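You operate a simulated robot arm through the tools that you are given. There is no shell and no other tool.

The job below is to be done with a simulated robot arm. You get a single attempt, and the scene is never put back.

TASK
Soak the orange-tagged cloth in fixer, held under by the steel bar.
Fine: tip the red jug into the purple tub and stir with the dip stick first; jug and stick back; cloth laid into the lukewarm bath from above; wet through. Set down upright: red jug.
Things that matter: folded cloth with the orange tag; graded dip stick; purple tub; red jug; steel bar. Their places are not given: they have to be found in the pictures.

The check looks at the end state, three seconds after you hand in, the way a careful person would. Anything else that was tipped, shoved, dropped, spilled or broken makes it a failure. Flat cloth is picked up by pressing the open fingertips on it (5 to 10 N) and closing them slowly along it; thin cloth reads only 2 to 8 mm in the jaws.

THE ROBOT
A 7-joint arm with a fingered hand, fixed in place. Base frame: the origin is on the floor under the middle of its stand, x ahead of it, y to its left, z up; the work surface is at about z = 900. Readings come in mm, degrees, newtons and seconds.
With the tool pointing down near the work surface it reaches from about 180 to 800 mm from the base axis. Its first joint turns from -166.0 to 166.0 degrees. Payload 4.9 kg.
The tool frame sits at the grasp point between the pads (the TCP): z along the fingers, y along the line on which they close. The tips reach 32 mm beyond it. The gripper opens to 192 mm; its body begins 89 mm behind the TCP. The gripper is a hand of 3 fingers: y runs from the thumb to the fingers, the wrist lies at [0, 0, -267] in the tool frame.
Orientation is that of the tool frame in the base frame, as [roll, pitch, yaw] about the fixed x, y, z axes, in that order (R = Rz(yaw) Ry(pitch) Rx(roll)). With the fingers straight down and closing along the base's y, the tool's x points along the base's -x, its y along +y and its z along -z.

THE INTERFACE
- The arm moves only by the tool move_arm. Its arguments are lists of equal length, an entry for each row: "slide": the shift along the tool's x, y, z in m, a list of three; "angular": the turn, a rotation vector about the tool's x, y, z in degrees, a list of three. In form: {"slide": [[tx, ty, tz], ...], "angular": [[rx, ry, rz], ...]}. A call has 1 to 20 rows; each row is the pose to reach, as a shift and turn from the pose commanded when the call began, along the tool's axes at that moment. A row lasts 0.2 s, in which the tool goes at most 50 mm and 8.6 degrees; a call with a longer step from one row to the next is refused whole. Where a pose cannot be reached the arm comes as near as it can. A force on the tool above 40 N (or 10 N above the force at the start of the call, whichever is more), or a blocked arm, ends the call early, and 0.2 s more pass. In this call time passes only in rows, and 0.2 s behind the last. The reply holds the time, the measured pose of the TCP, the force on the tool along the base axes, the opening and the grip force, in the units named above and with some noise, with the torque about the TCP (base axes, N m) and any sound that the robot's microphone picked up.
- Cameras (640 x 400 px; columns grow to the right, rows downward): "scene" is fixed at [50.3, 648.3, 1648.3]; the picture's right is [-0.83, -0.56, 0.00], its down [-0.29, 0.43, -0.85] and it looks along [0.48, -0.71, -0.52] (base axes); focal length 315 px, centre (320, 200). "wrist" rides on the gripper at [80, -46, -113] in the tool frame; the picture's right is [0.50, 0.87, 0.00], its down [-0.67, 0.39, -0.63] and it looks along [-0.55, 0.32, 0.78] (tool axes); focal length 226 px, centre (320, 200).
- capture(camera): a new picture of that camera. The clock stands still meanwhile.
- move_fingers(finger1, finger2, thumb_bend): sets how far each is bent, from 0 (flat) to 1 (curled in); at 0.3 the hand is open as for a grip, at 0.7 the pads meet at the TCP. One left out holds its place. A second passes; each finger stops where it meets its share of the squeeze, and holds until it gets a number again. It is the only way to open and close the hand. It gives what a move gives, with no picture; readings hold the bend of each and the force on the fingers (four entries, about 0 where the hand has none), thumb and palm.
- measure_at(camera, pixels): there is no depth. For up to 12 entries [column, row, z] of the newest picture of that camera ("zoom" is the newest enlarged one), the place [x, y] in the base frame at which the ray of that pixel passes the height z, good to about 2 mm. The clock stands still meanwhile.
- inspect(camera, box): a new picture of the part [left, top, right, bottom] of that camera's present view, enlarged. The clock stands still meanwhile.
- hand_in(): hands the job in; it is judged then, once.

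Leave the gripper open and the arm clear of the work at the hand-in unless told otherwise.

The tools are called by a JSON object that holds its "api" and its "payload". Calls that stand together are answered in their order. move_arm: Moves the arm, as the interface text tells. Its arguments: {"type":"object","properties":{"slide":{"type":"array","items":{"type":"array","items":{"type":"number"}}},"angular":{"type":"array","items":{"type":"array","items":{"type":"number"}}}},"required":["slide","angular"]} The other tools are called the same way: move_fingers (finger1, finger2, thumb_bend) moves the fingers one by one; capture (camera) takes a picture; measure_at (camera, pixels) gives the place at which the rays of pixels pass given heights; inspect (camera, box) takes an enlarged picture of a part of a camera's view; hand_in () hands the job in.

At the start:

```text
t: 0.0
tool_pos: [446.2, -127.8, 1269.8]
orientation: [-180.0, 0.0, 179.9]
wrist_force: [0.6, 0.4, -0.3]
ft_torque: [-0.02, -0.01, 0.01]
grip_width: 191.7
grip_force: 0.1
shape: jaw
bend: [0.3, 0.3, 0.3]
finger forces: [0.0, 0.0, 0.1, 0.0, 0.1, 0.0]
```

scene: 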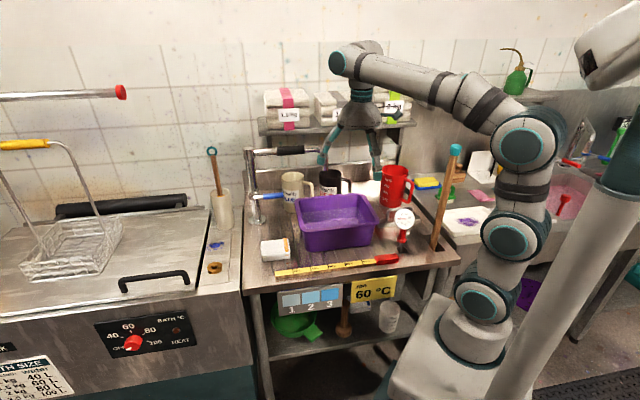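
wrist: 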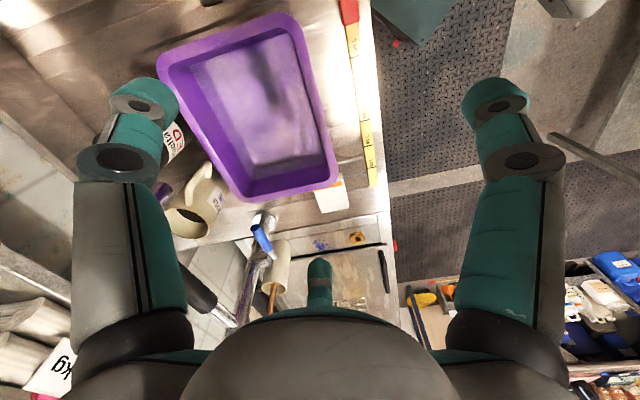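

I see the purple tub near (338,220) in the scene picture, the red jug near (396,187), a yellow graded stick near (335,267), and a white folded item near (275,249). I'll take enlarged views to tell the objects apart.

{"api": "inspect", "payload": {"camera": "scene", "box": [230, 130, 470, 280]}}

{"api": "inspect", "payload": {"camera": "scene", "box": [180, 80, 420, 230]}}

{"api": "inspect", "payload": {"camera": "scene", "box": [400, 120, 640, 270]}}

{"api": "inspect", "payload": {"camera": "scene", "box": [240, 230, 480, 380]}}

```text
2.67 times, centred on (350, 205) of scene
```

zoom: 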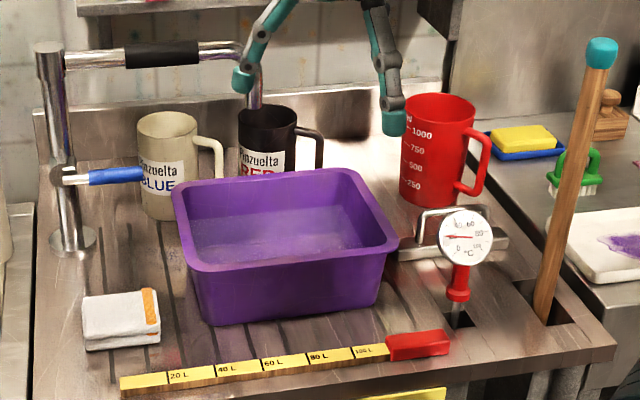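

```text
2.67 times, centred on (300, 155) of scene
```

zoom: 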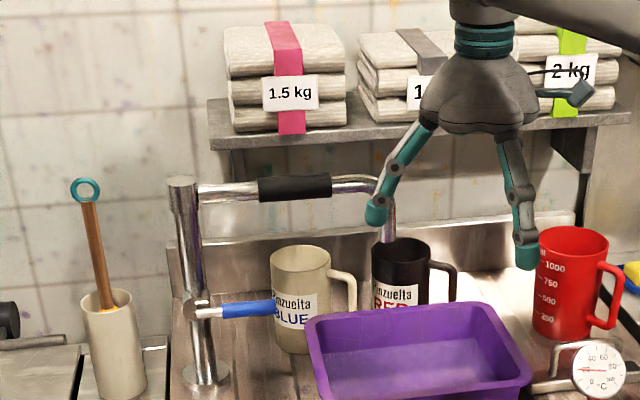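

```text
2.67 times, centred on (520, 195) of scene
```

zoom: 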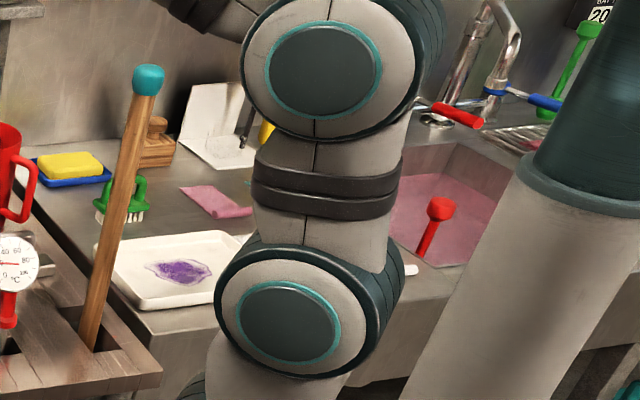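

```text
2.67 times, centred on (360, 305) of scene
```

zoom: 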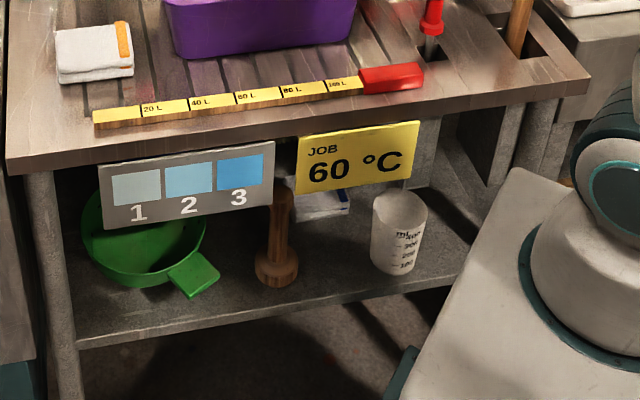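

The bench shows these items:
- Tub: centre about (338,222)
- Jug: (396,187), handle on the picture's right
- Dip stick: yellow with a red handle, from (276,272) to (398,259)
- Orange-tagged cloth: (275,249)
- Steel bar with a loop handle: behind the thermometer, about (398,220)

Next I'll measure these at likely heights, and zoom in on the bar and the jug.

{"api": "measure_at", "payload": {"camera": "scene", "pixels": [[276, 275, 900], [375, 266, 900], [398, 261, 900], [262, 261, 900], [290, 258, 900], [381, 205, 900], [396, 209, 900], [308, 251, 900], [372, 242, 900], [295, 198, 1000], [303, 231, 1000], [380, 223, 1000]]}}

{"api": "inspect", "payload": {"camera": "scene", "box": [360, 155, 440, 255]}}

{"api": "inspect", "payload": {"camera": "wrist", "box": [120, 0, 440, 300]}}

```text
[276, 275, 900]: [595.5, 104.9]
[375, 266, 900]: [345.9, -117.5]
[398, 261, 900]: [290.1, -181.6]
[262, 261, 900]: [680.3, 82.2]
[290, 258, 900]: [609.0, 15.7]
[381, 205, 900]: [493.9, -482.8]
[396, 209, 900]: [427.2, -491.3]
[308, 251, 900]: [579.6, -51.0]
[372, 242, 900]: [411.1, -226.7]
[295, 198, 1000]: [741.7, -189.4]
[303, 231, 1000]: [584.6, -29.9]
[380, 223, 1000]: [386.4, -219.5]
```

```text
4.00 times, centred on (400, 205) of scene
```

zoom: 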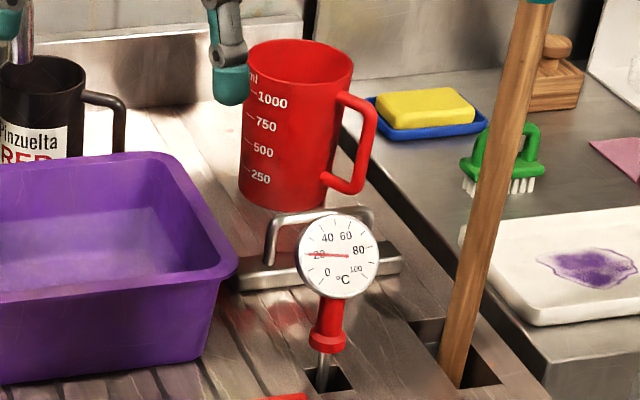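

```text
1.33 times, centred on (280, 150) of wrist
```

zoom: 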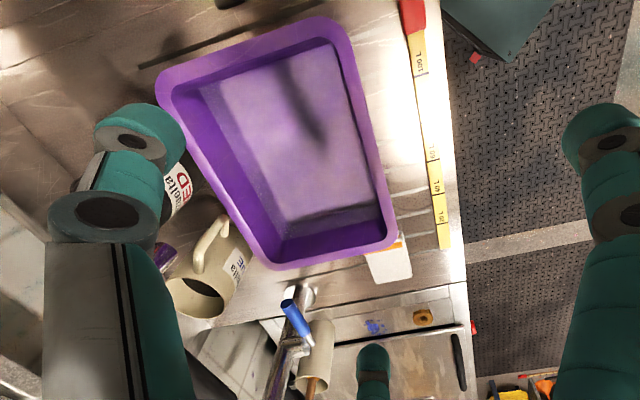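

The bar, with its U-handle, runs from about (379,225) to (420,221) in the scene. To get the tub's rim height, I'll measure its corners at several heights in both pictures and compare, along with the bench edge.

{"api": "measure_at", "payload": {"camera": "scene", "pixels": [[295, 201, 1000], [365, 194, 1000], [380, 222, 1000], [302, 230, 1000], [295, 201, 1040], [365, 194, 1040], [380, 222, 1040], [302, 230, 1040], [243, 292, 900], [460, 260, 900], [379, 227, 900], [420, 224, 900]]}}

{"api": "measure_at", "payload": {"camera": "wrist", "pixels": [[160, 60, 1000], [288, 14, 1000], [338, 180, 1000], [248, 200, 1000], [160, 60, 1040], [288, 14, 1040], [338, 180, 1040], [248, 200, 1040], [372, 185, 910], [358, 25, 910], [345, 8, 910], [395, 300, 900]]}}

```text
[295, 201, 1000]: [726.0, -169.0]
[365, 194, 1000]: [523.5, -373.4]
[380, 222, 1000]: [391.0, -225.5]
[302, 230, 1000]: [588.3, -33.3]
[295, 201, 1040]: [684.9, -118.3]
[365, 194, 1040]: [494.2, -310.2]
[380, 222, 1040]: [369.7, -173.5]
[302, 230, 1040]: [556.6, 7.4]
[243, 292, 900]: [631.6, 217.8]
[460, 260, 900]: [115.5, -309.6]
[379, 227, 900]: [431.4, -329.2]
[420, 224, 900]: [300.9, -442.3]
```

```text
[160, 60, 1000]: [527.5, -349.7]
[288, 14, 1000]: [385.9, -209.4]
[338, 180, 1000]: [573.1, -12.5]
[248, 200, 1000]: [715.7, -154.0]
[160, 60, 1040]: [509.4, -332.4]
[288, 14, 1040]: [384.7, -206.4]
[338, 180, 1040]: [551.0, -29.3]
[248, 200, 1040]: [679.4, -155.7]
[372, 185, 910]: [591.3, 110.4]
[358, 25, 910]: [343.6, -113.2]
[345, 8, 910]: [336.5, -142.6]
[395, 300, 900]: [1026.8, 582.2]
```

The rim corners agree at about z = 1010, so the tub is roughly 284 × 190 mm, turned 45°, centred near (550,-187). Before moving I'll measure the upright pole (foot at (436,247), top at (455,150)), the thermometer and the jug, which may be obstacles.

{"api": "measure_at", "payload": {"camera": "scene", "pixels": [[436, 248, 900], [455, 150, 1200], [455, 150, 1300], [401, 248, 900], [404, 219, 960], [404, 219, 1000], [390, 208, 900], [379.5, 203, 900], [401, 206, 900], [396, 168, 1040], [440, 190, 900], [412, 195, 950]]}}

```text
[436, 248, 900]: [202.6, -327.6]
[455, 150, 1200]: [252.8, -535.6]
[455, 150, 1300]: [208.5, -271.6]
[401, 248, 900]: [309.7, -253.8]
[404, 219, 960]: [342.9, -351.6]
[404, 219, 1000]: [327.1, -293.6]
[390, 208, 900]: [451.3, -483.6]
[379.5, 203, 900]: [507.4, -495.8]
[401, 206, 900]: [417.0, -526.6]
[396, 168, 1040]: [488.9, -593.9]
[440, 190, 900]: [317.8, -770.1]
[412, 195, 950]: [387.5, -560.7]
```

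The pole is tall: foot near (203,-328), top near z ≈ 1285. The jug stands near (460,-520). I'll raise the hand, move it and turn it 90° so the wrist camera looks toward the jug and the bar, with the hand kept well above everything.

{"api": "move_arm", "payload": {"slide": [[0.011, -0.01, -0.01], [0.021, -0.02, -0.02], [0.032, -0.031, -0.03], [0.042, -0.041, -0.04], [0.053, -0.051, -0.05], [0.063, -0.061, -0.06], [0.074, -0.071, -0.07], [0.084, -0.081, -0.08], [0.095, -0.092, -0.09], [0.105, -0.102, -0.1], [0.116, -0.112, -0.11]], "angular": [[0, 0, 8.18], [0, 0, 16.36], [0, 0, 24.55], [0, 0, 32.73], [0, 0, 40.9], [0, 0, 49.1], [0, 0, 57.3], [0, 0, 65.5], [0, 0, 73.6], [0, 0, 81.8], [0, 0, 90]]}}

{"api": "capture", "payload": {"camera": "wrist"}}

```text
t: 2.4
tool_pos: [330.5, -239.1, 1378.9]
orientation: [-180.0, 0.0, 89.9]
wrist_force: [-0.4, -0.4, 0.1]
ft_torque: [-0.01, 0.01, -0.01]
grip_width: 191.9
grip_force: 0.0
shape: jaw
bend: [0.3, 0.3, 0.3]
finger forces: [0.1, 0.0, 0.1, 0.0, 0.0, 0.1]
```

```text
taken
```

wrist: 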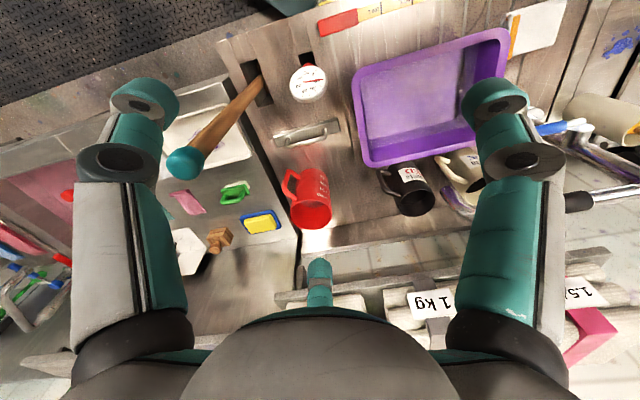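

From here I can see the jug at (308,200), the bar at (308,133), the tub, and the cloth at (535,25). I'll zoom in on the jug and bar, and on the tub.

{"api": "inspect", "payload": {"camera": "wrist", "box": [240, 40, 400, 260]}}

{"api": "inspect", "payload": {"camera": "wrist", "box": [340, 0, 600, 170]}}

```text
1.82 times, centred on (320, 150) of wrist
```

zoom: 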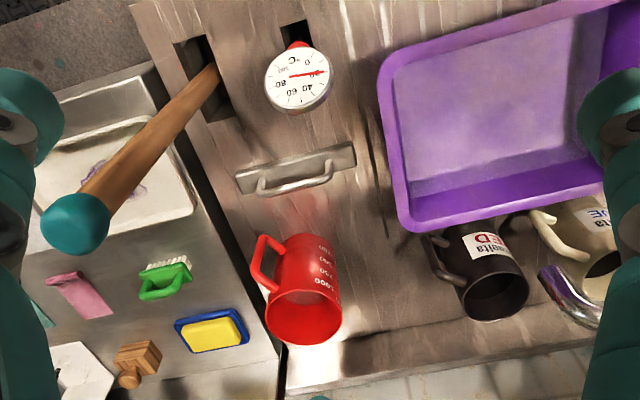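

```text
2.35 times, centred on (470, 85) of wrist
```

zoom: 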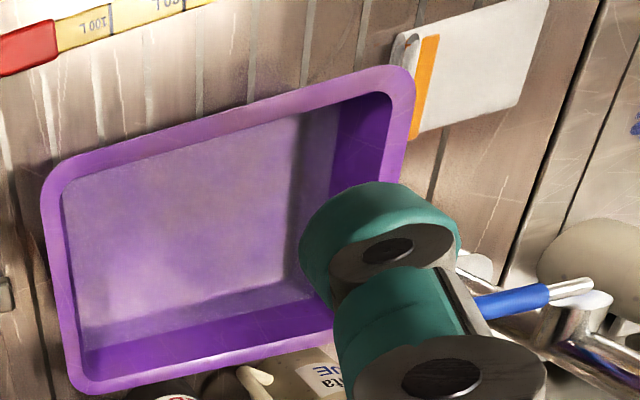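

Now I'll measure the jug's rim centre in both pictures at several heights to fix its height and axis, plus the bar's ends and handle.

{"api": "measure_at", "payload": {"camera": "wrist", "pixels": [[311, 213, 1040], [311, 213, 1060], [311, 213, 1080], [290, 213, 1060], [332.5, 211, 1060], [314, 169.5, 900], [275, 143, 900], [338, 129, 900], [273, 136, 915], [336, 119, 915], [287, 144, 950], [324, 133, 950]]}}

{"api": "measure_at", "payload": {"camera": "scene", "pixels": [[395, 171.5, 1040], [395, 171.5, 1060], [395, 171.5, 1080], [381.2, 170, 1060], [408.3, 174, 1060], [390, 208.5, 900], [379, 228, 900], [420, 223, 900], [379, 224, 915], [420, 219, 915], [388, 213, 960], [412, 209, 960]]}}

```text
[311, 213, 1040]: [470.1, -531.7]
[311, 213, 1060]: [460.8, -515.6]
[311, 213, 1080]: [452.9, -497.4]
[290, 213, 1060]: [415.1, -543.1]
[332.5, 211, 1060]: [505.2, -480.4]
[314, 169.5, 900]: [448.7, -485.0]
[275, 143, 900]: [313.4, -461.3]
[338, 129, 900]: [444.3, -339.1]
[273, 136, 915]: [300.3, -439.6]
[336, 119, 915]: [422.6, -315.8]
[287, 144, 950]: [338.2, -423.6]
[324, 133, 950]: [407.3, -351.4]
```

```text
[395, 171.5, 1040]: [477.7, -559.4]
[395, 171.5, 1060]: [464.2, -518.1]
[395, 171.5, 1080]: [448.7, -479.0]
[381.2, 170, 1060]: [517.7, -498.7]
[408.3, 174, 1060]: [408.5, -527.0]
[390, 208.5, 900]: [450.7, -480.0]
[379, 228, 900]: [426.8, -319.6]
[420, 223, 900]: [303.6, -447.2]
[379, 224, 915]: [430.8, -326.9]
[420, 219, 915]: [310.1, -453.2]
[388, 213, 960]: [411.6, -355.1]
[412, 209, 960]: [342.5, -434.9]
```

The jug's rim agrees at z ≈ 1060, with its axis near (462,-517) and a rim radius of about 55. The bar is about 176 mm long, centred near (370,-388), with its handle at about z 960. Next I'll measure the jug handle, the neighbouring jugs and the backsplash, and take a fresh scene picture to see the arm posture.

{"api": "measure_at", "payload": {"camera": "wrist", "pixels": [[284, 180, 1000], [288, 168, 960], [416, 203, 1050], [380.5, 184, 1000], [301, 254, 900], [419, 217, 900], [455, 208, 900], [300, 246, 900], [185, 160, 1280], [260, 88, 900], [307, 83, 985], [311, 213, 1060]]}}

{"api": "capture", "payload": {"camera": "scene"}}

{"api": "inspect", "payload": {"camera": "wrist", "box": [260, 150, 420, 250]}}

```text
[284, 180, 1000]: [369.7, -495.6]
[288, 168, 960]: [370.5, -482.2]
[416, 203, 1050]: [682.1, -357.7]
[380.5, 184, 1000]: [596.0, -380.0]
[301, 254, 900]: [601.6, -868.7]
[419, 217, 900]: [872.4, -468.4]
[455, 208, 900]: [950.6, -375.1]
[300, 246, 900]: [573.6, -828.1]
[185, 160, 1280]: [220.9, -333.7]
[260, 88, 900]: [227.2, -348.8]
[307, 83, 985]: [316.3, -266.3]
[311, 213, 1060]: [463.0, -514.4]
```

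```text
taken
```

scene: 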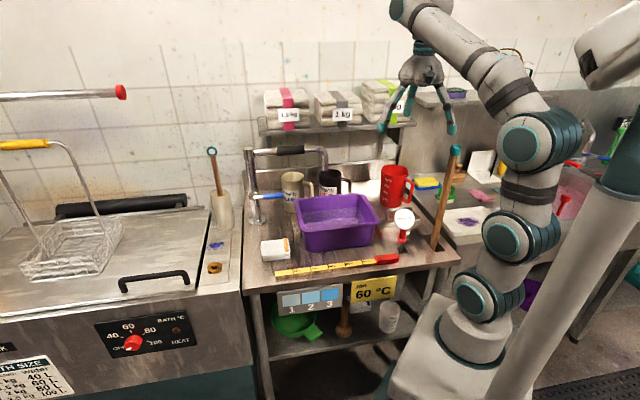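

```text
4.00 times, centred on (340, 200) of wrist
```

zoom: 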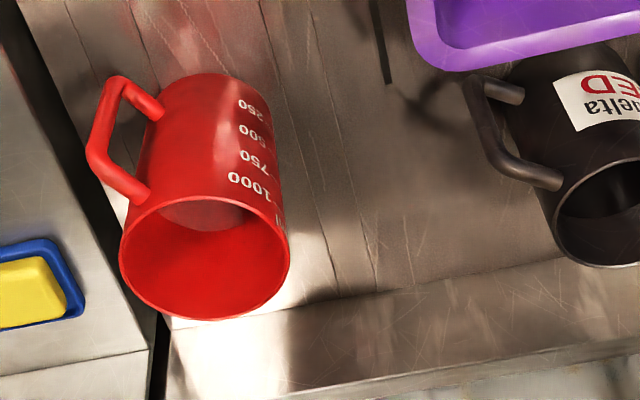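

Looking into the jug, it's part filled with pale liquid and I see no spout. I'll triangulate which way its handle points, using matching handle points in both pictures.

{"api": "measure_at", "payload": {"camera": "wrist", "pixels": [[283, 188, 1040], [283, 188, 1020], [289, 171, 960], [289, 171, 940], [285, 180, 1000], [285, 180, 980]]}}

{"api": "inspect", "payload": {"camera": "scene", "box": [370, 155, 430, 215]}}

```text
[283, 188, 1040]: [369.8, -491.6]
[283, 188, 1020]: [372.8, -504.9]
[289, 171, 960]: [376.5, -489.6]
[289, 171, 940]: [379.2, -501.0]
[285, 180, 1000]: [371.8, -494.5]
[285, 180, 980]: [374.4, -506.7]
```

```text
6.67 times, centred on (400, 185) of scene
```

zoom: 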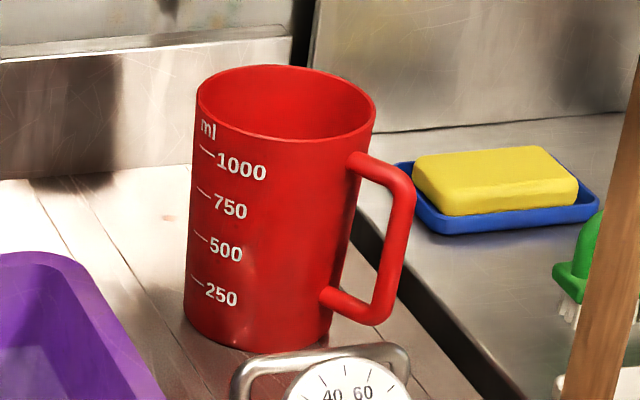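

{"api": "measure_at", "payload": {"camera": "scene", "pixels": [[412.3, 184.2, 1020], [412.3, 184.2, 1030], [412.3, 184.2, 1010], [408.3, 201.2, 950], [408.3, 201.2, 940], [408.3, 201.2, 930], [391.3, 203.8, 900], [395, 170.7, 1060]]}}

```text
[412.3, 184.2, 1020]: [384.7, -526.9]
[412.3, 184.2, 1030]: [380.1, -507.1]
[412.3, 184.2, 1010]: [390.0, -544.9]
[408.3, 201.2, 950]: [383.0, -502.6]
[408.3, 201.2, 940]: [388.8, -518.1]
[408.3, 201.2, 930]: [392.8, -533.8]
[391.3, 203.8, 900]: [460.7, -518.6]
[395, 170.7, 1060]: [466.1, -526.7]
```

The handle points toward azimuth ≈168° from the jug's axis. To estimate the fill level I'll measure where the liquid's edge meets the far wall in the wrist picture, about (311,207.5). In the same call I'll measure the other jugs' tops and the pipe behind the tub.

{"api": "measure_at", "payload": {"camera": "wrist", "pixels": [[311, 207.5, 940], [311, 207.5, 960], [311, 207.5, 980], [311, 207.5, 1000], [311, 207.5, 1020], [416, 203, 1060], [404, 172, 900], [440, 168, 1000]]}}

{"api": "measure_at", "payload": {"camera": "scene", "pixels": [[330, 174, 1040], [330, 174, 1060], [293, 177, 1040], [293, 177, 1060], [252, 150, 1100], [252, 222, 900], [290, 148, 1150], [257, 197, 980], [284, 192, 980]]}}

```text
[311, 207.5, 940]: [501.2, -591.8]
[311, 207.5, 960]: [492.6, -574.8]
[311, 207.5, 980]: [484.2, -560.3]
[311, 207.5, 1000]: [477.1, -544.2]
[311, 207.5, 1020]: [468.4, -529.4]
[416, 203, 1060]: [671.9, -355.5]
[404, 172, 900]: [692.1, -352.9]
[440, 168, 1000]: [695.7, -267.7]
```

```text
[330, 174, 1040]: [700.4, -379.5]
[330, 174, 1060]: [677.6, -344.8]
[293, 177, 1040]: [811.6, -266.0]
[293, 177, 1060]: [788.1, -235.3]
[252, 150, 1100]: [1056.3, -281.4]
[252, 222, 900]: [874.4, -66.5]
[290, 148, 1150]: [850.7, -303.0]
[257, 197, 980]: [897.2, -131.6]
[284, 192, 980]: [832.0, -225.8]
```

The jug is about half full: the liquid meets the wall at z ≈ 980. Before touching anything I'll rehearse the pour empty-handed, to check the arm can take those poses. First I'll carry the hand over the tub to about (610,-210,1165), turning the yaw to about 251°, with nothing near below the fingertips.

{"api": "move_arm", "payload": {"slide": [[0.0014, 0.014, 0.0107], [0.0029, 0.028, 0.0214], [0.0043, 0.0419, 0.0321], [0.0058, 0.0559, 0.0428], [0.0072, 0.0699, 0.0535], [0.0087, 0.0838, 0.0642], [0.0101, 0.0978, 0.0749], [0.0116, 0.1118, 0.0856], [0.013, 0.1258, 0.0963], [0.0145, 0.1398, 0.107], [0.016, 0.1537, 0.1177], [0.0174, 0.1677, 0.1284], [0.0188, 0.1817, 0.1391], [0.0203, 0.1957, 0.1498], [0.0217, 0.2096, 0.1605], [0.0232, 0.2236, 0.1712], [0.0246, 0.2376, 0.1819], [0.0261, 0.2516, 0.1926], [0.0275, 0.2655, 0.2033], [0.029, 0.2795, 0.214]], "angular": [[0, 0, -8.05], [0, 0, -16.1], [0, 0, -24.15], [0, 0, -32.2], [0, 0, -40.25], [0, 0, -48.3], [0, 0, -56.35], [0, 0, -64.4], [0, 0, -72.45], [0, 0, -80.5], [0, 0, -88.55], [0, 0, -96.6], [0, 0, -104.65], [0, 0, -112.7], [0, 0, -120.75], [0, 0, -128.8], [0, 0, -136.85], [0, 0, -144.9], [0, 0, -152.95], [0, 0, -161]]}}

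{"api": "capture", "payload": {"camera": "scene"}}

{"api": "capture", "payload": {"camera": "wrist"}}

```text
t: 6.2
tool_pos: [568.7, -221.8, 1199.8]
orientation: [-179.6, -0.9, -130.2]
wrist_force: [-10.7, -7.1, 3.5]
ft_torque: [-0.4, -0.03, -1.2]
grip_width: 191.3
grip_force: 0.0
shape: jaw
bend: [0.3, 0.3, 0.31]
finger forces: [0.0, 0.0, 0.0, 0.0, 12.4, 0.0]
stopped in row 18: the force on the tool passed its limit at 56 N (the readings are from after the stop); the commanded pose is now the measured one
```

```text
taken
```

scene: 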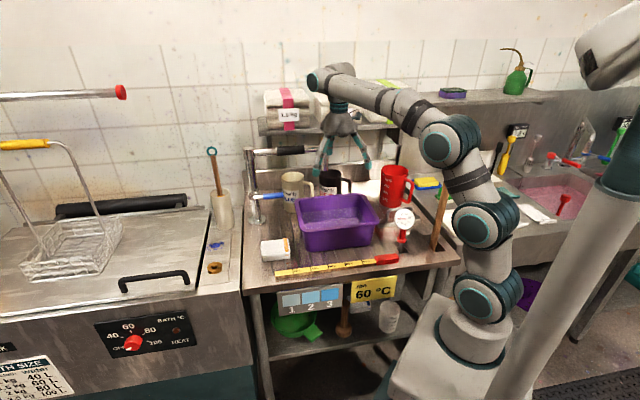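

```text
taken
```

wrist: 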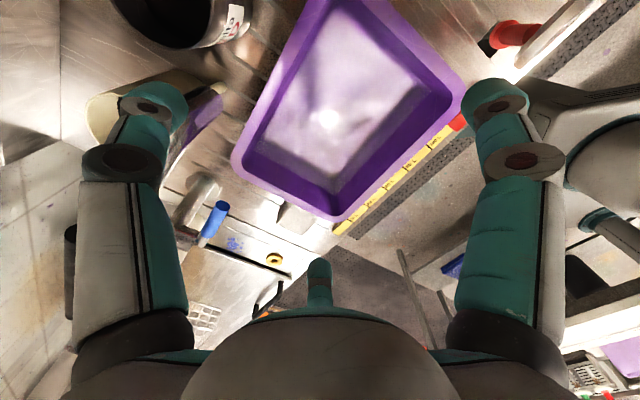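

The call stopped early because the thumb met something, reading 12.4 N. It's probably the horizontal pipe with the black grip behind the tub, seen at (290,150) in the scene. I'll look closely before moving off.

{"api": "inspect", "payload": {"camera": "scene", "box": [235, 60, 415, 230]}}

{"api": "inspect", "payload": {"camera": "wrist", "box": [60, 0, 320, 240]}}

{"api": "measure_at", "payload": {"camera": "scene", "pixels": [[325, 152, 1210], [300, 150, 1210], [255, 153, 1210], [325, 175, 1120], [366, 165, 1170]]}}

```text
2.35 times, centred on (325, 145) of scene
```

zoom: 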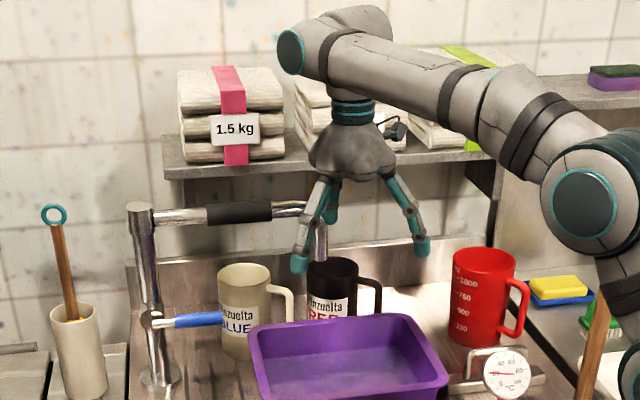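

```text
1.67 times, centred on (190, 120) of wrist
```

zoom: 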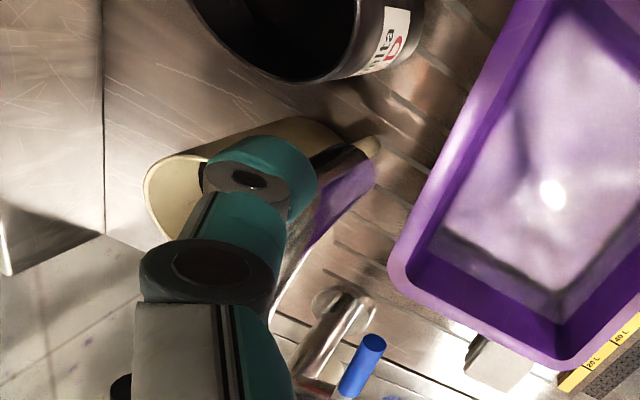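

```text
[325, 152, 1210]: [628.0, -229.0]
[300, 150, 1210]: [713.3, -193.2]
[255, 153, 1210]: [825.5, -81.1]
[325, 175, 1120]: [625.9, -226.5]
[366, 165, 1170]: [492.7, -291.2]
```

The spout of that pipe hangs near (630,-230) at about z 1210, behind and over the back of the tub, and the thumb touched its side. It doesn't look moved. I'll retreat horizontally along the pipe's own direction, toward -x,-y, keeping the height.

{"api": "move_arm", "payload": {"slide": [[0.01, 0.0026, 0], [0.03, 0.0078, 0], [0.055, 0.0143, 0], [0.08, 0.0208, 0], [0.105, 0.0273, 0], [0.13, 0.0338, 0]], "angular": [[0, 0, 0], [0, 0, 0], [0, 0, 0], [0, 0, 0], [0, 0, 0], [0, 0, 0]]}}

{"api": "capture", "payload": {"camera": "wrist"}}

{"api": "inspect", "payload": {"camera": "scene", "box": [235, 100, 415, 230]}}

```text
t: 7.5
tool_pos: [462.8, -301.5, 1200.6]
orientation: [-179.6, -0.7, -130.0]
wrist_force: [0.0, -0.2, -0.4]
ft_torque: [0.01, 0.01, -0.04]
grip_width: 191.9
grip_force: 0.0
shape: jaw
bend: [0.3, 0.3, 0.3]
finger forces: [0.0, 0.1, 0.0, 0.0, 0.0, 0.0]
```

```text
taken
```

wrist: 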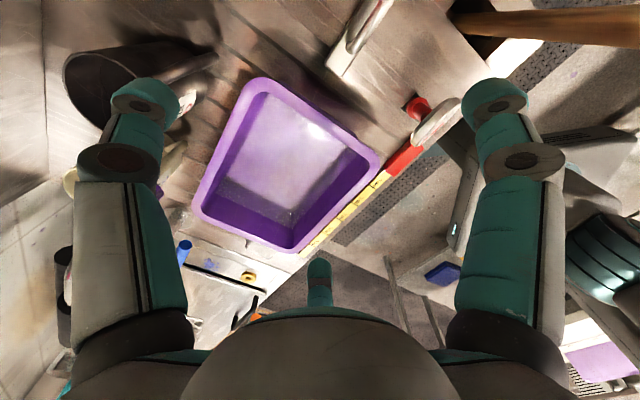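

```text
3.08 times, centred on (325, 165) of scene
```

zoom: 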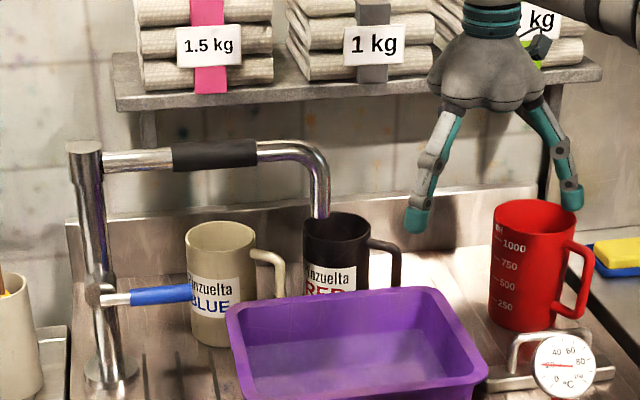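

I'm clear of it now; forces are zero and the spout looks unchanged, with its bend at (322,149) and its end at (326,170). I'll measure its place at several heights.

{"api": "measure_at", "payload": {"camera": "scene", "pixels": [[326.5, 170, 1080], [326.5, 170, 1100], [326.5, 170, 1120], [326.5, 170, 1140], [321.6, 149, 1160], [321.6, 149, 1180], [321.6, 149, 1200], [257, 219, 900], [249, 148, 1180], [249, 148, 1200], [249, 148, 1220]]}}

{"api": "inspect", "payload": {"camera": "wrist", "box": [60, 30, 300, 300]}}

```text
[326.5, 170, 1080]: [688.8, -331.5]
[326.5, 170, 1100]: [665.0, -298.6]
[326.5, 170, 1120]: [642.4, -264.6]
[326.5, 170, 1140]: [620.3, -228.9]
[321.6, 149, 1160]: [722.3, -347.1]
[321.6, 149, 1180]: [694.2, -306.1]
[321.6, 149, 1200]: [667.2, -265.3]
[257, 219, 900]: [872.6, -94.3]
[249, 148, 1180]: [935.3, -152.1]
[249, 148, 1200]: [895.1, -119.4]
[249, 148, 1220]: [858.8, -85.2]
```

```text
1.48 times, centred on (180, 165) of wrist
```

zoom: 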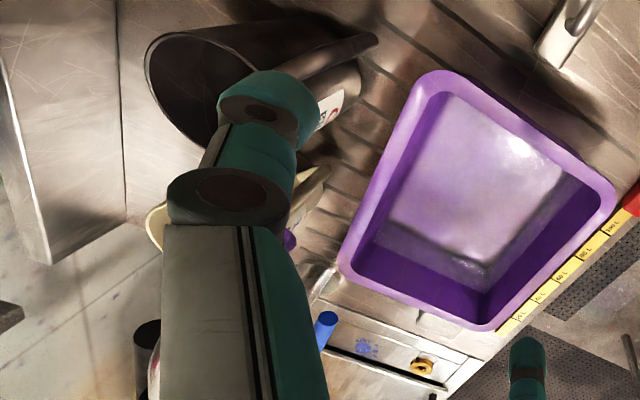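

The spout's drop tube stands at about (655,-268), from z ≈ 1112 to 1205, and runs from there to the column at (873,-94). So I'll pour along the tub's long side instead, with the jug's bottom pointing to azimuth ~30°, clear of the spout. To rehearse that empty-handed, I'll first rise to 1300 (tips above the spout), then cross to above (589,-149) while turning to yaw ~60°.

{"api": "move_arm", "payload": {"slide": [[0, 0, -0.025], [0, 0, -0.05], [0, 0, -0.075], [0, 0, -0.1], [-0.0124, 0, -0.1], [-0.0248, 0, -0.1], [-0.0371, 0, -0.1], [-0.0495, 0, -0.1], [-0.0619, 0, -0.1], [-0.0743, 0, -0.1], [-0.0866, 0, -0.1], [-0.099, 0, -0.1], [-0.1114, 0, -0.1], [-0.1238, 0, -0.1], [-0.1361, 0.001, -0.1], [-0.1485, 0.001, -0.1], [-0.1609, 0.001, -0.1], [-0.1733, 0.001, -0.1], [-0.1856, 0.001, -0.1], [-0.198, 0.001, -0.1]], "angular": [[0, 0, 8.5], [0, 0, 17], [0, 0, 25.5], [0, 0, 34], [0, 0, 42.5], [0, 0, 51], [0, 0, 59.5], [0, 0, 68], [0, 0, 76.5], [0, 0, 85], [0, 0, 93.5], [0, 0, 102], [0, 0, 110.5], [0, 0, 119], [0, 0, 127.5], [0, 0, 136], [0, 0, 144.5], [0, 0, 153], [0, 0, 161.5], [0, 0, 170]]}}

{"api": "capture", "payload": {"camera": "scene"}}

{"api": "capture", "payload": {"camera": "wrist"}}

```text
t: 11.8
tool_pos: [588.7, -144.4, 1297.8]
orientation: [179.8, 0.7, 59.9]
wrist_force: [0.1, -0.5, -0.2]
ft_torque: [-0.02, 0.0, -0.02]
grip_width: 192.0
grip_force: 0.1
shape: jaw
bend: [0.3, 0.3, 0.3]
finger forces: [0.0, 0.1, 0.1, 0.0, 0.1, 0.0]
```

```text
taken
```

scene: 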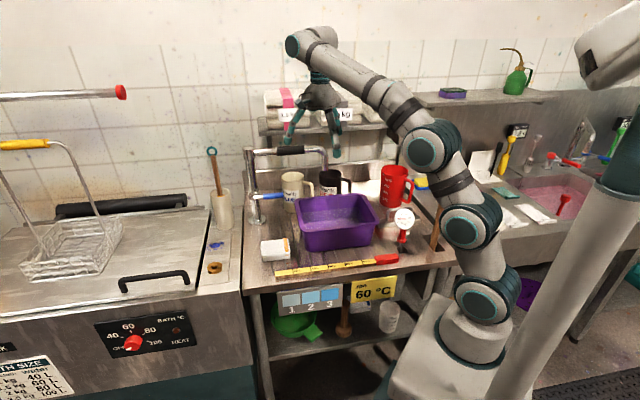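

```text
taken
```

wrist: 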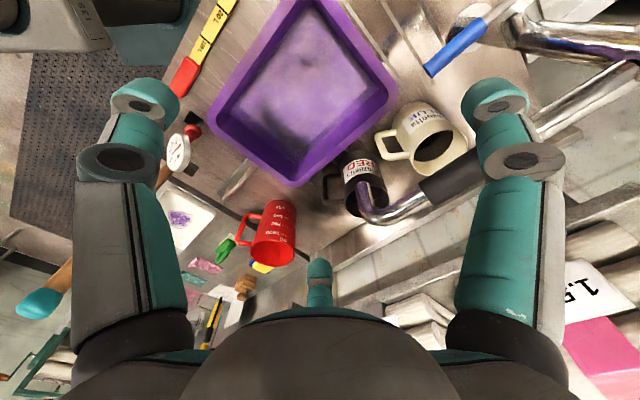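

The arm reached this pose without trouble. The spout shows clearly in the wrist picture, with its end near (362,184) and its bend near (376,215), so I'll check its place and look at the tub's liquid.

{"api": "measure_at", "payload": {"camera": "wrist", "pixels": [[377, 217, 1205], [363, 184, 1115], [363, 184, 1140], [425, 200, 1205], [475, 170, 1205]]}}

{"api": "inspect", "payload": {"camera": "wrist", "box": [200, 0, 420, 230]}}

```text
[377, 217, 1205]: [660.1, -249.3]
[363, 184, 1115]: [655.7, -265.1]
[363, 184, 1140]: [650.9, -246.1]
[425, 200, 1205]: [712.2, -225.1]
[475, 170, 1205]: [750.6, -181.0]
```

```text
1.74 times, centred on (310, 115) of wrist
```

zoom: 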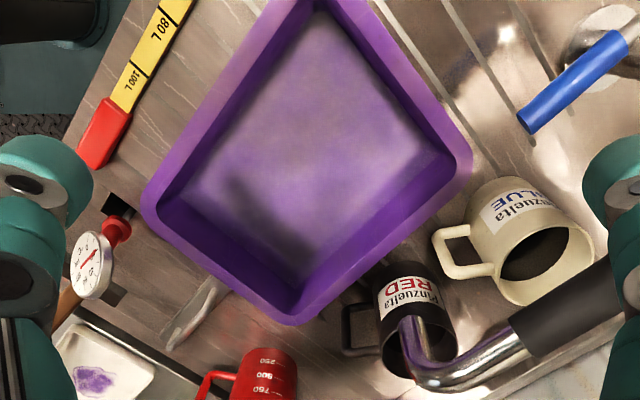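

The drop tube is confirmed at about (655,-262). I'll rehearse the tilt empty-handed to 102°, with the hand pointing toward azimuth 30° and the imagined lip held above (542,-177).

{"api": "move_arm", "payload": {"slide": [[-0.0003, 0.0052, 0.022], [0.0025, 0.0068, 0.043], [0.0042, 0.0078, 0.0624], [0.0048, 0.0081, 0.0834], [0.0043, 0.0078, 0.1042], [0.0028, 0.0069, 0.1253], [0.0002, 0.0054, 0.1418], [-0.0035, 0.0033, 0.1438], [-0.0081, 0.0007, 0.1463], [-0.0134, -0.0025, 0.1448], [-0.0197, -0.0061, 0.144], [-0.0265, -0.01, 0.1394], [-0.0319, -0.0131, 0.1368]], "angular": [[-4, 6.93, 0], [-8, 13.86, 0], [-12, 20.78, 0], [-16, 27.71, 0], [-20, 34.64, 0], [-24, 41.57, 0], [-28, 48.5, 0], [-32, 55.43, 0], [-36, 62.35, 0], [-40, 69.28, 0], [-44, 76.21, 0], [-48, 83.14, 0], [-51, 88.33, 0]]}}

{"api": "capture", "payload": {"camera": "scene"}}

```text
t: 14.6
tool_pos: [561.1, -170.7, 1162.7]
orientation: [68.2, -57.3, 138.8]
wrist_force: [-0.2, 0.6, 0.0]
ft_torque: [-0.01, 0.01, 0.02]
grip_width: 191.9
grip_force: 0.3
shape: jaw
bend: [0.3, 0.3, 0.3]
finger forces: [0.0, 0.1, 0.0, 0.1, 0.0, 0.0]
```

```text
taken
```

scene: 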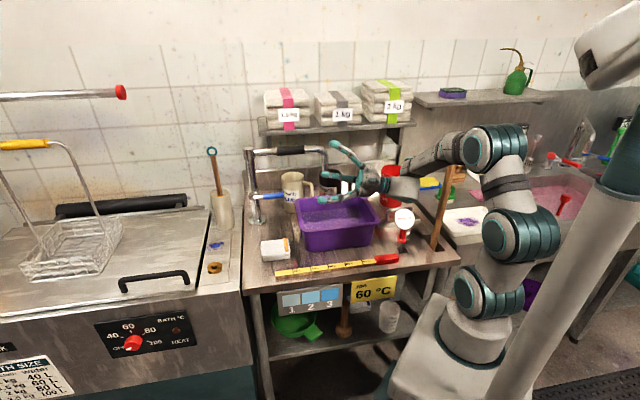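

The rehearsed pour pose is reached with no force. I'll check how close the forearm comes to the wooden pole by zooming around (445,180).

{"api": "inspect", "payload": {"camera": "scene", "box": [320, 110, 520, 260]}}

{"api": "capture", "payload": {"camera": "wrist"}}

```text
2.67 times, centred on (420, 185) of scene
```

zoom: 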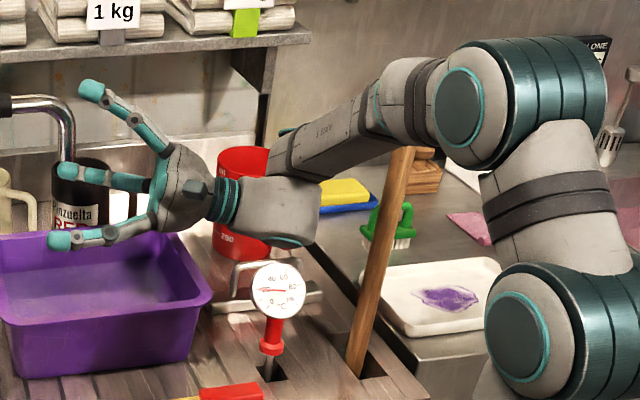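

```text
taken
```

wrist: 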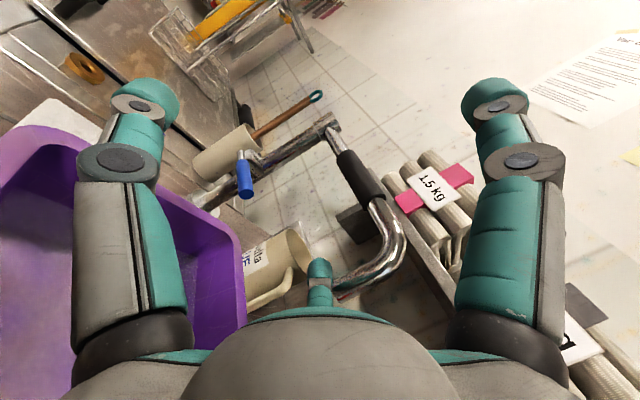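

The pose works. But the wall shelf ("1 kg" and so on) may overhang near the jug, so I need its position before reaching there. I'll undo the tilt back to straight down at z 1298, then look.

{"api": "move_arm", "payload": {"slide": [[0.0086, 0.0049, 0.0042], [0.0171, 0.0099, 0.0084], [0.0257, 0.0148, 0.0127], [0.0342, 0.0198, 0.0169], [0.0428, 0.0247, 0.0211], [0.0513, 0.0296, 0.0253], [0.0599, 0.0346, 0.0296], [0.0684, 0.0395, 0.0338], [0.077, 0.0444, 0.038], [0.0855, 0.0494, 0.0422], [0.0941, 0.0543, 0.0465], [0.1026, 0.0593, 0.0507], [0.1112, 0.0642, 0.0549]], "angular": [[3.923, -6.795, 0], [7.846, -13.59, 0], [11.769, -20.385, 0], [15.69, -27.18, 0], [19.615, -33.97, 0], [23.54, -40.77, 0], [27.46, -47.56, 0], [31.38, -54.36, 0], [35.3, -61.15, 0], [39.23, -67.95, 0], [43.15, -74.74, 0], [47.08, -81.54, 0], [51, -88.33, 0]]}}

{"api": "capture", "payload": {"camera": "wrist"}}

{"api": "inspect", "payload": {"camera": "scene", "box": [250, 70, 450, 210]}}

```text
t: 17.4
tool_pos: [585.1, -153.0, 1298.6]
orientation: [179.8, 0.8, 59.9]
wrist_force: [-0.2, -0.3, 0.7]
ft_torque: [0.02, -0.05, -0.01]
grip_width: 191.7
grip_force: 0.2
shape: jaw
bend: [0.3, 0.3, 0.3]
finger forces: [0.0, 0.0, 0.1, 0.0, 0.1, 0.0]
```

```text
taken
```

wrist: 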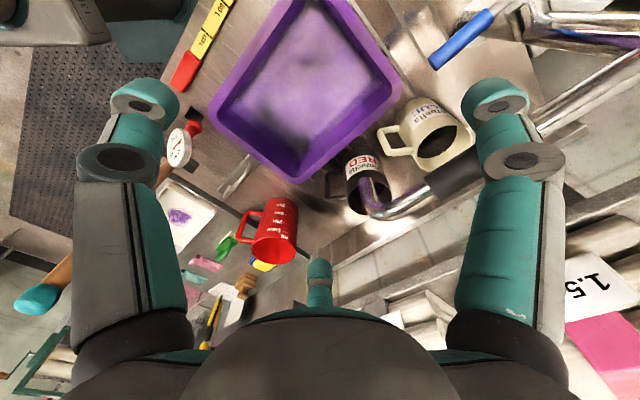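

```text
2.86 times, centred on (350, 140) of scene
```

zoom: 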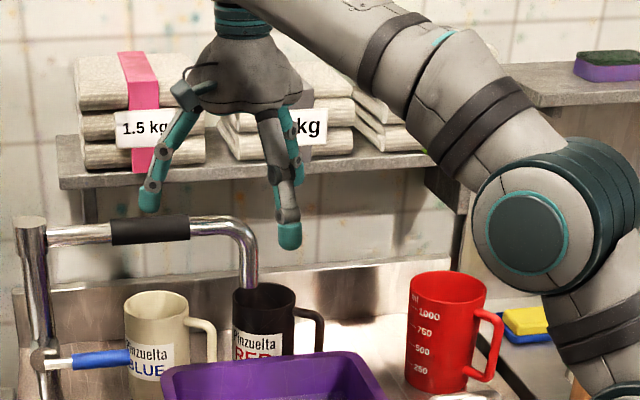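

{"api": "inspect", "payload": {"camera": "wrist", "box": [280, 190, 640, 400]}}

```text
1.78 times, centred on (460, 295) of wrist
```

zoom: 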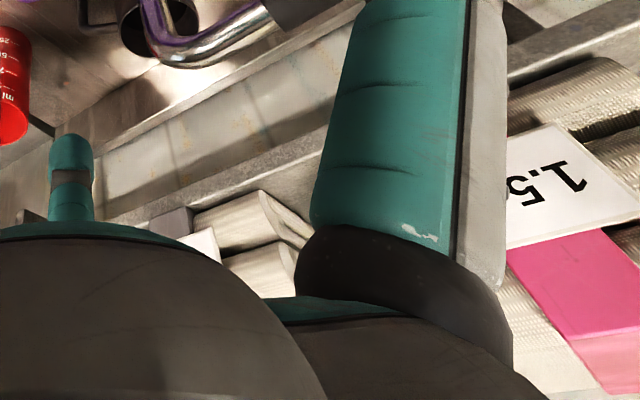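

{"api": "measure_at", "payload": {"camera": "scene", "pixels": [[259, 135.4, 1200], [391.8, 127.7, 1200], [259, 135.4, 1250], [391.8, 127.7, 1250], [259, 135.4, 1300], [391.8, 127.7, 1300], [417, 124, 1250], [417, 124, 1220]]}}

{"api": "measure_at", "payload": {"camera": "wrist", "pixels": [[465, 254.5, 1200], [566.5, 225, 1200], [465, 254.5, 1250], [566.5, 225, 1250], [465, 254.5, 1300], [566.5, 225, 1300]]}}

```text
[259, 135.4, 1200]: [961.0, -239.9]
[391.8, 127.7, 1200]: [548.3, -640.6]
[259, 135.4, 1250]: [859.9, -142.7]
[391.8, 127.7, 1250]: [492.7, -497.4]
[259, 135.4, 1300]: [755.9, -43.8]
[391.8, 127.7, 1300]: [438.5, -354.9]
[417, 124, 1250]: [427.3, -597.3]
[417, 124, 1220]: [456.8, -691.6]
```

```text
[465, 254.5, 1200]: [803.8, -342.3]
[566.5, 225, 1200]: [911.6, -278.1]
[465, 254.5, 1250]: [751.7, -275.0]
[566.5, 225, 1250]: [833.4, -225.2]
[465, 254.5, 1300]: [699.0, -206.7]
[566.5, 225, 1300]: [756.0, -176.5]
```

The shelf's front edge comes out at v ≈ 790 (the direction away from the bench front) and z ≈ 1219. I'll bring the hand down in front of it and slide in below it. First I'll re-check the jug's position in the present wrist picture, where it's at (272,235).

{"api": "inspect", "payload": {"camera": "wrist", "box": [220, 180, 320, 280]}}

```text
4.00 times, centred on (270, 230) of wrist
```

zoom: 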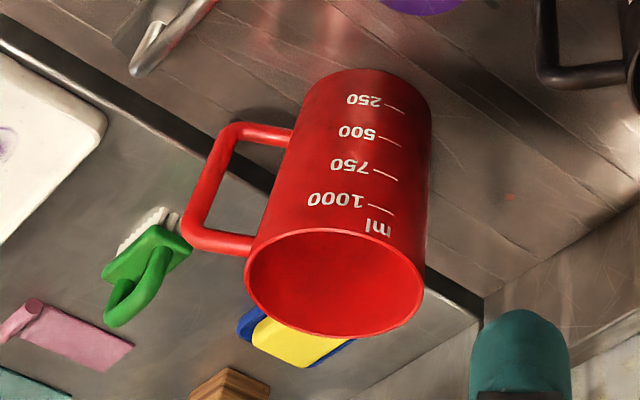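

{"api": "measure_at", "payload": {"camera": "wrist", "pixels": [[273.7, 250.7, 1055], [273.7, 250.7, 1060], [273.7, 250.7, 1065], [251.3, 250, 1060], [296.2, 251, 1060], [238, 239, 1030], [244, 213.5, 945]]}}

```text
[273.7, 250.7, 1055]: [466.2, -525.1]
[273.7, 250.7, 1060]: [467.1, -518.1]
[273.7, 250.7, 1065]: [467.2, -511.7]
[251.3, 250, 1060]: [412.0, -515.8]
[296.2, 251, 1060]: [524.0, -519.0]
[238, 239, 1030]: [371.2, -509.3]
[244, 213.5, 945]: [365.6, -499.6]
```

The jug's axis is confirmed at (465,-517), rim radius ~56, handle toward ~170°. Now I'll move to a waypoint in front of the jug at (418,-473,1298) with yaw 150°, so the three fingers straddle the handle.

{"api": "move_arm", "payload": {"slide": [[-0.0301, 0.0013, 0], [-0.0601, 0.0026, 0], [-0.0902, 0.0039, 0], [-0.1202, 0.0051, 0], [-0.1503, 0.0064, 0], [-0.1803, 0.0077, 0], [-0.2104, 0.009, 0], [-0.2404, 0.0103, 0], [-0.2705, 0.0116, 0], [-0.3005, 0.0128, 0], [-0.3306, 0.0141, 0], [-0.3606, 0.0154, 0]], "angular": [[0, 0, -7.5], [0, 0, -15], [0, 0, -22.5], [0, 0, -30], [0, 0, -37.5], [0, 0, -45], [0, 0, -52.5], [0, 0, -60], [0, 0, -67.5], [0, 0, -75], [0, 0, -82.5], [0, 0, -90]]}}

{"api": "capture", "payload": {"camera": "scene"}}

```text
t: 19.9
tool_pos: [416.0, -472.2, 1303.2]
orientation: [-179.3, 0.2, 150.1]
wrist_force: [-0.8, 0.2, 1.2]
ft_torque: [-0.05, -0.02, -0.02]
grip_width: 192.0
grip_force: 0.0
shape: jaw
bend: [0.3, 0.3, 0.3]
finger forces: [0.0, 0.1, 0.1, 0.0, 0.1, 0.0]
```

```text
taken
```

scene: 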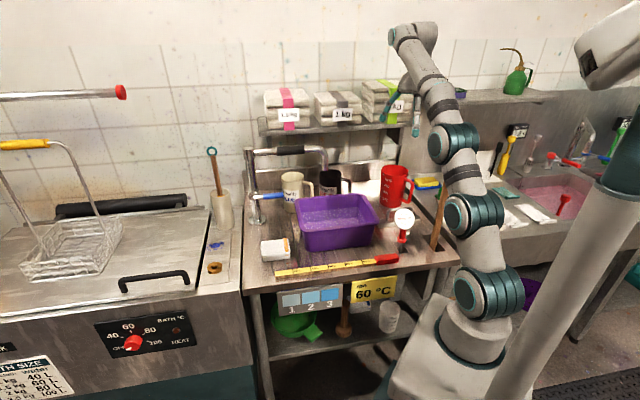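

From the picture the elbow is at about radius 290, z 1335, and the pole's top (218,-335,1283) is close to where the forearm will be. To keep the forearm clear I'll lean the hand 12°, which moves the wrist away from the pole. I'll lean and descend to z ≈ 1140 here in front of the jug, then check.

{"api": "move_arm", "payload": {"slide": [[0, 0, 0.0204], [0, 0, 0.0408], [0, 0, 0.0611], [0, 0, 0.0815], [0, 0, 0.1019], [0, 0, 0.1223], [0, 0, 0.1426], [0, 0, 0.163]], "angular": [[1.449, 0.389, 0], [2.898, 0.777, 0], [4.347, 1.166, 0], [5.796, 1.554, 0], [7.245, 1.943, 0], [8.694, 2.331, 0], [10.143, 2.72, 0], [11.592, 3.108, 0]]}}

{"api": "inspect", "payload": {"camera": "scene", "box": [340, 60, 540, 220]}}

{"api": "capture", "payload": {"camera": "wrist"}}

```text
t: 21.8
tool_pos: [416.3, -475.2, 1140.5]
orientation: [-167.6, -2.8, 149.6]
wrist_force: [-0.1, 0.1, -0.6]
ft_torque: [-0.01, 0.02, -0.03]
grip_width: 191.8
grip_force: 0.1
shape: jaw
bend: [0.3, 0.3, 0.3]
finger forces: [0.0, 0.0, 0.0, 0.1, 0.1, 0.1]
```

```text
2.50 times, centred on (440, 140) of scene
```

zoom: 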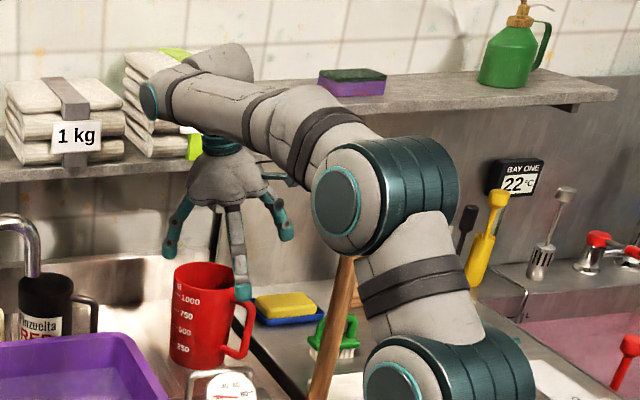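

```text
taken
```

wrist: 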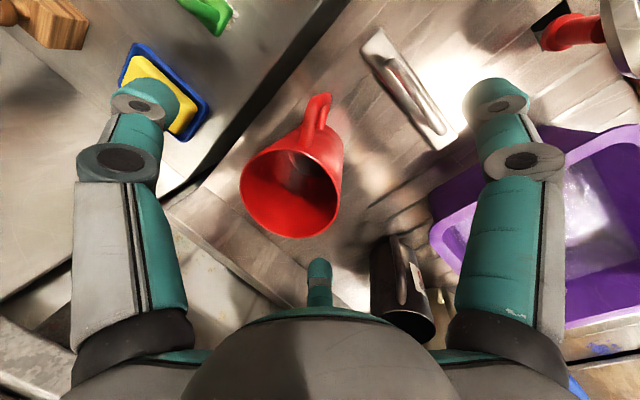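

The jug is now well in view of the wrist camera, rim centre at about (291,191), and the pole is unmoved. I'll measure the rim once more from here.

{"api": "measure_at", "payload": {"camera": "wrist", "pixels": [[290.5, 192, 1060], [240, 190, 1060], [341, 192, 1060], [290, 146, 1060], [291, 238, 1060], [318, 100, 1030]]}}

{"api": "inspect", "payload": {"camera": "wrist", "box": [220, 80, 380, 250]}}

```text
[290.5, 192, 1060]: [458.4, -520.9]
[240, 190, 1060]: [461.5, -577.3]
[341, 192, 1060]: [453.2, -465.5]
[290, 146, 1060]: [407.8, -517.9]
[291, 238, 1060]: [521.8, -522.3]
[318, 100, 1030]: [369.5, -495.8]
```

```text
2.35 times, centred on (300, 165) of wrist
```

zoom: 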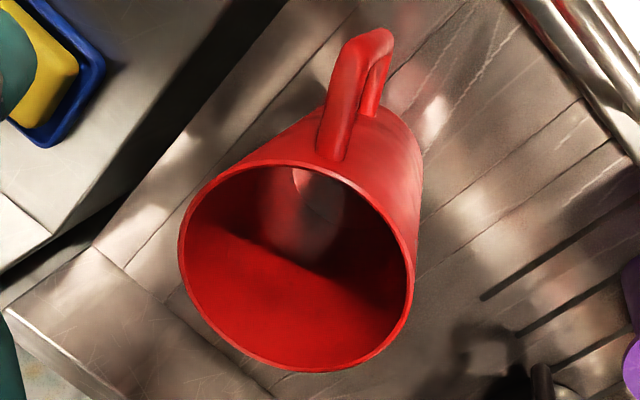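

The rim is at (464,-519), radius 56. I'll slide in over the jug at z 1140, below the shelf level.

{"api": "move_arm", "payload": {"slide": [[-0.0159, -0.0035, 0], [-0.0318, -0.007, 0], [-0.0477, -0.0104, 0], [-0.0636, -0.0139, -0.0006]], "angular": [[0, 0, 0], [0, 0, 0], [0, 0, 0], [0, 0, 0]]}}

{"api": "capture", "payload": {"camera": "wrist"}}

{"api": "inspect", "payload": {"camera": "scene", "box": [340, 60, 540, 220]}}

```text
t: 22.8
tool_pos: [466.3, -519.5, 1142.1]
orientation: [-167.6, -2.9, 149.7]
wrist_force: [0.8, -0.2, -0.2]
ft_torque: [-0.04, 0.0, -0.01]
grip_width: 191.9
grip_force: 0.1
shape: jaw
bend: [0.3, 0.3, 0.3]
finger forces: [0.1, 0.0, 0.1, 0.0, 0.0, 0.1]
```

```text
taken
```

wrist: 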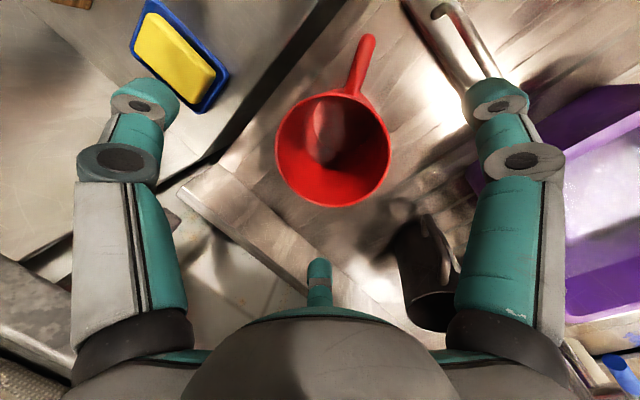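

```text
2.50 times, centred on (440, 140) of scene
```

zoom: 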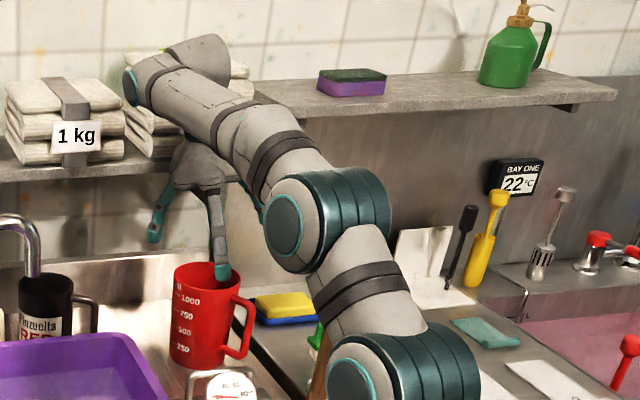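

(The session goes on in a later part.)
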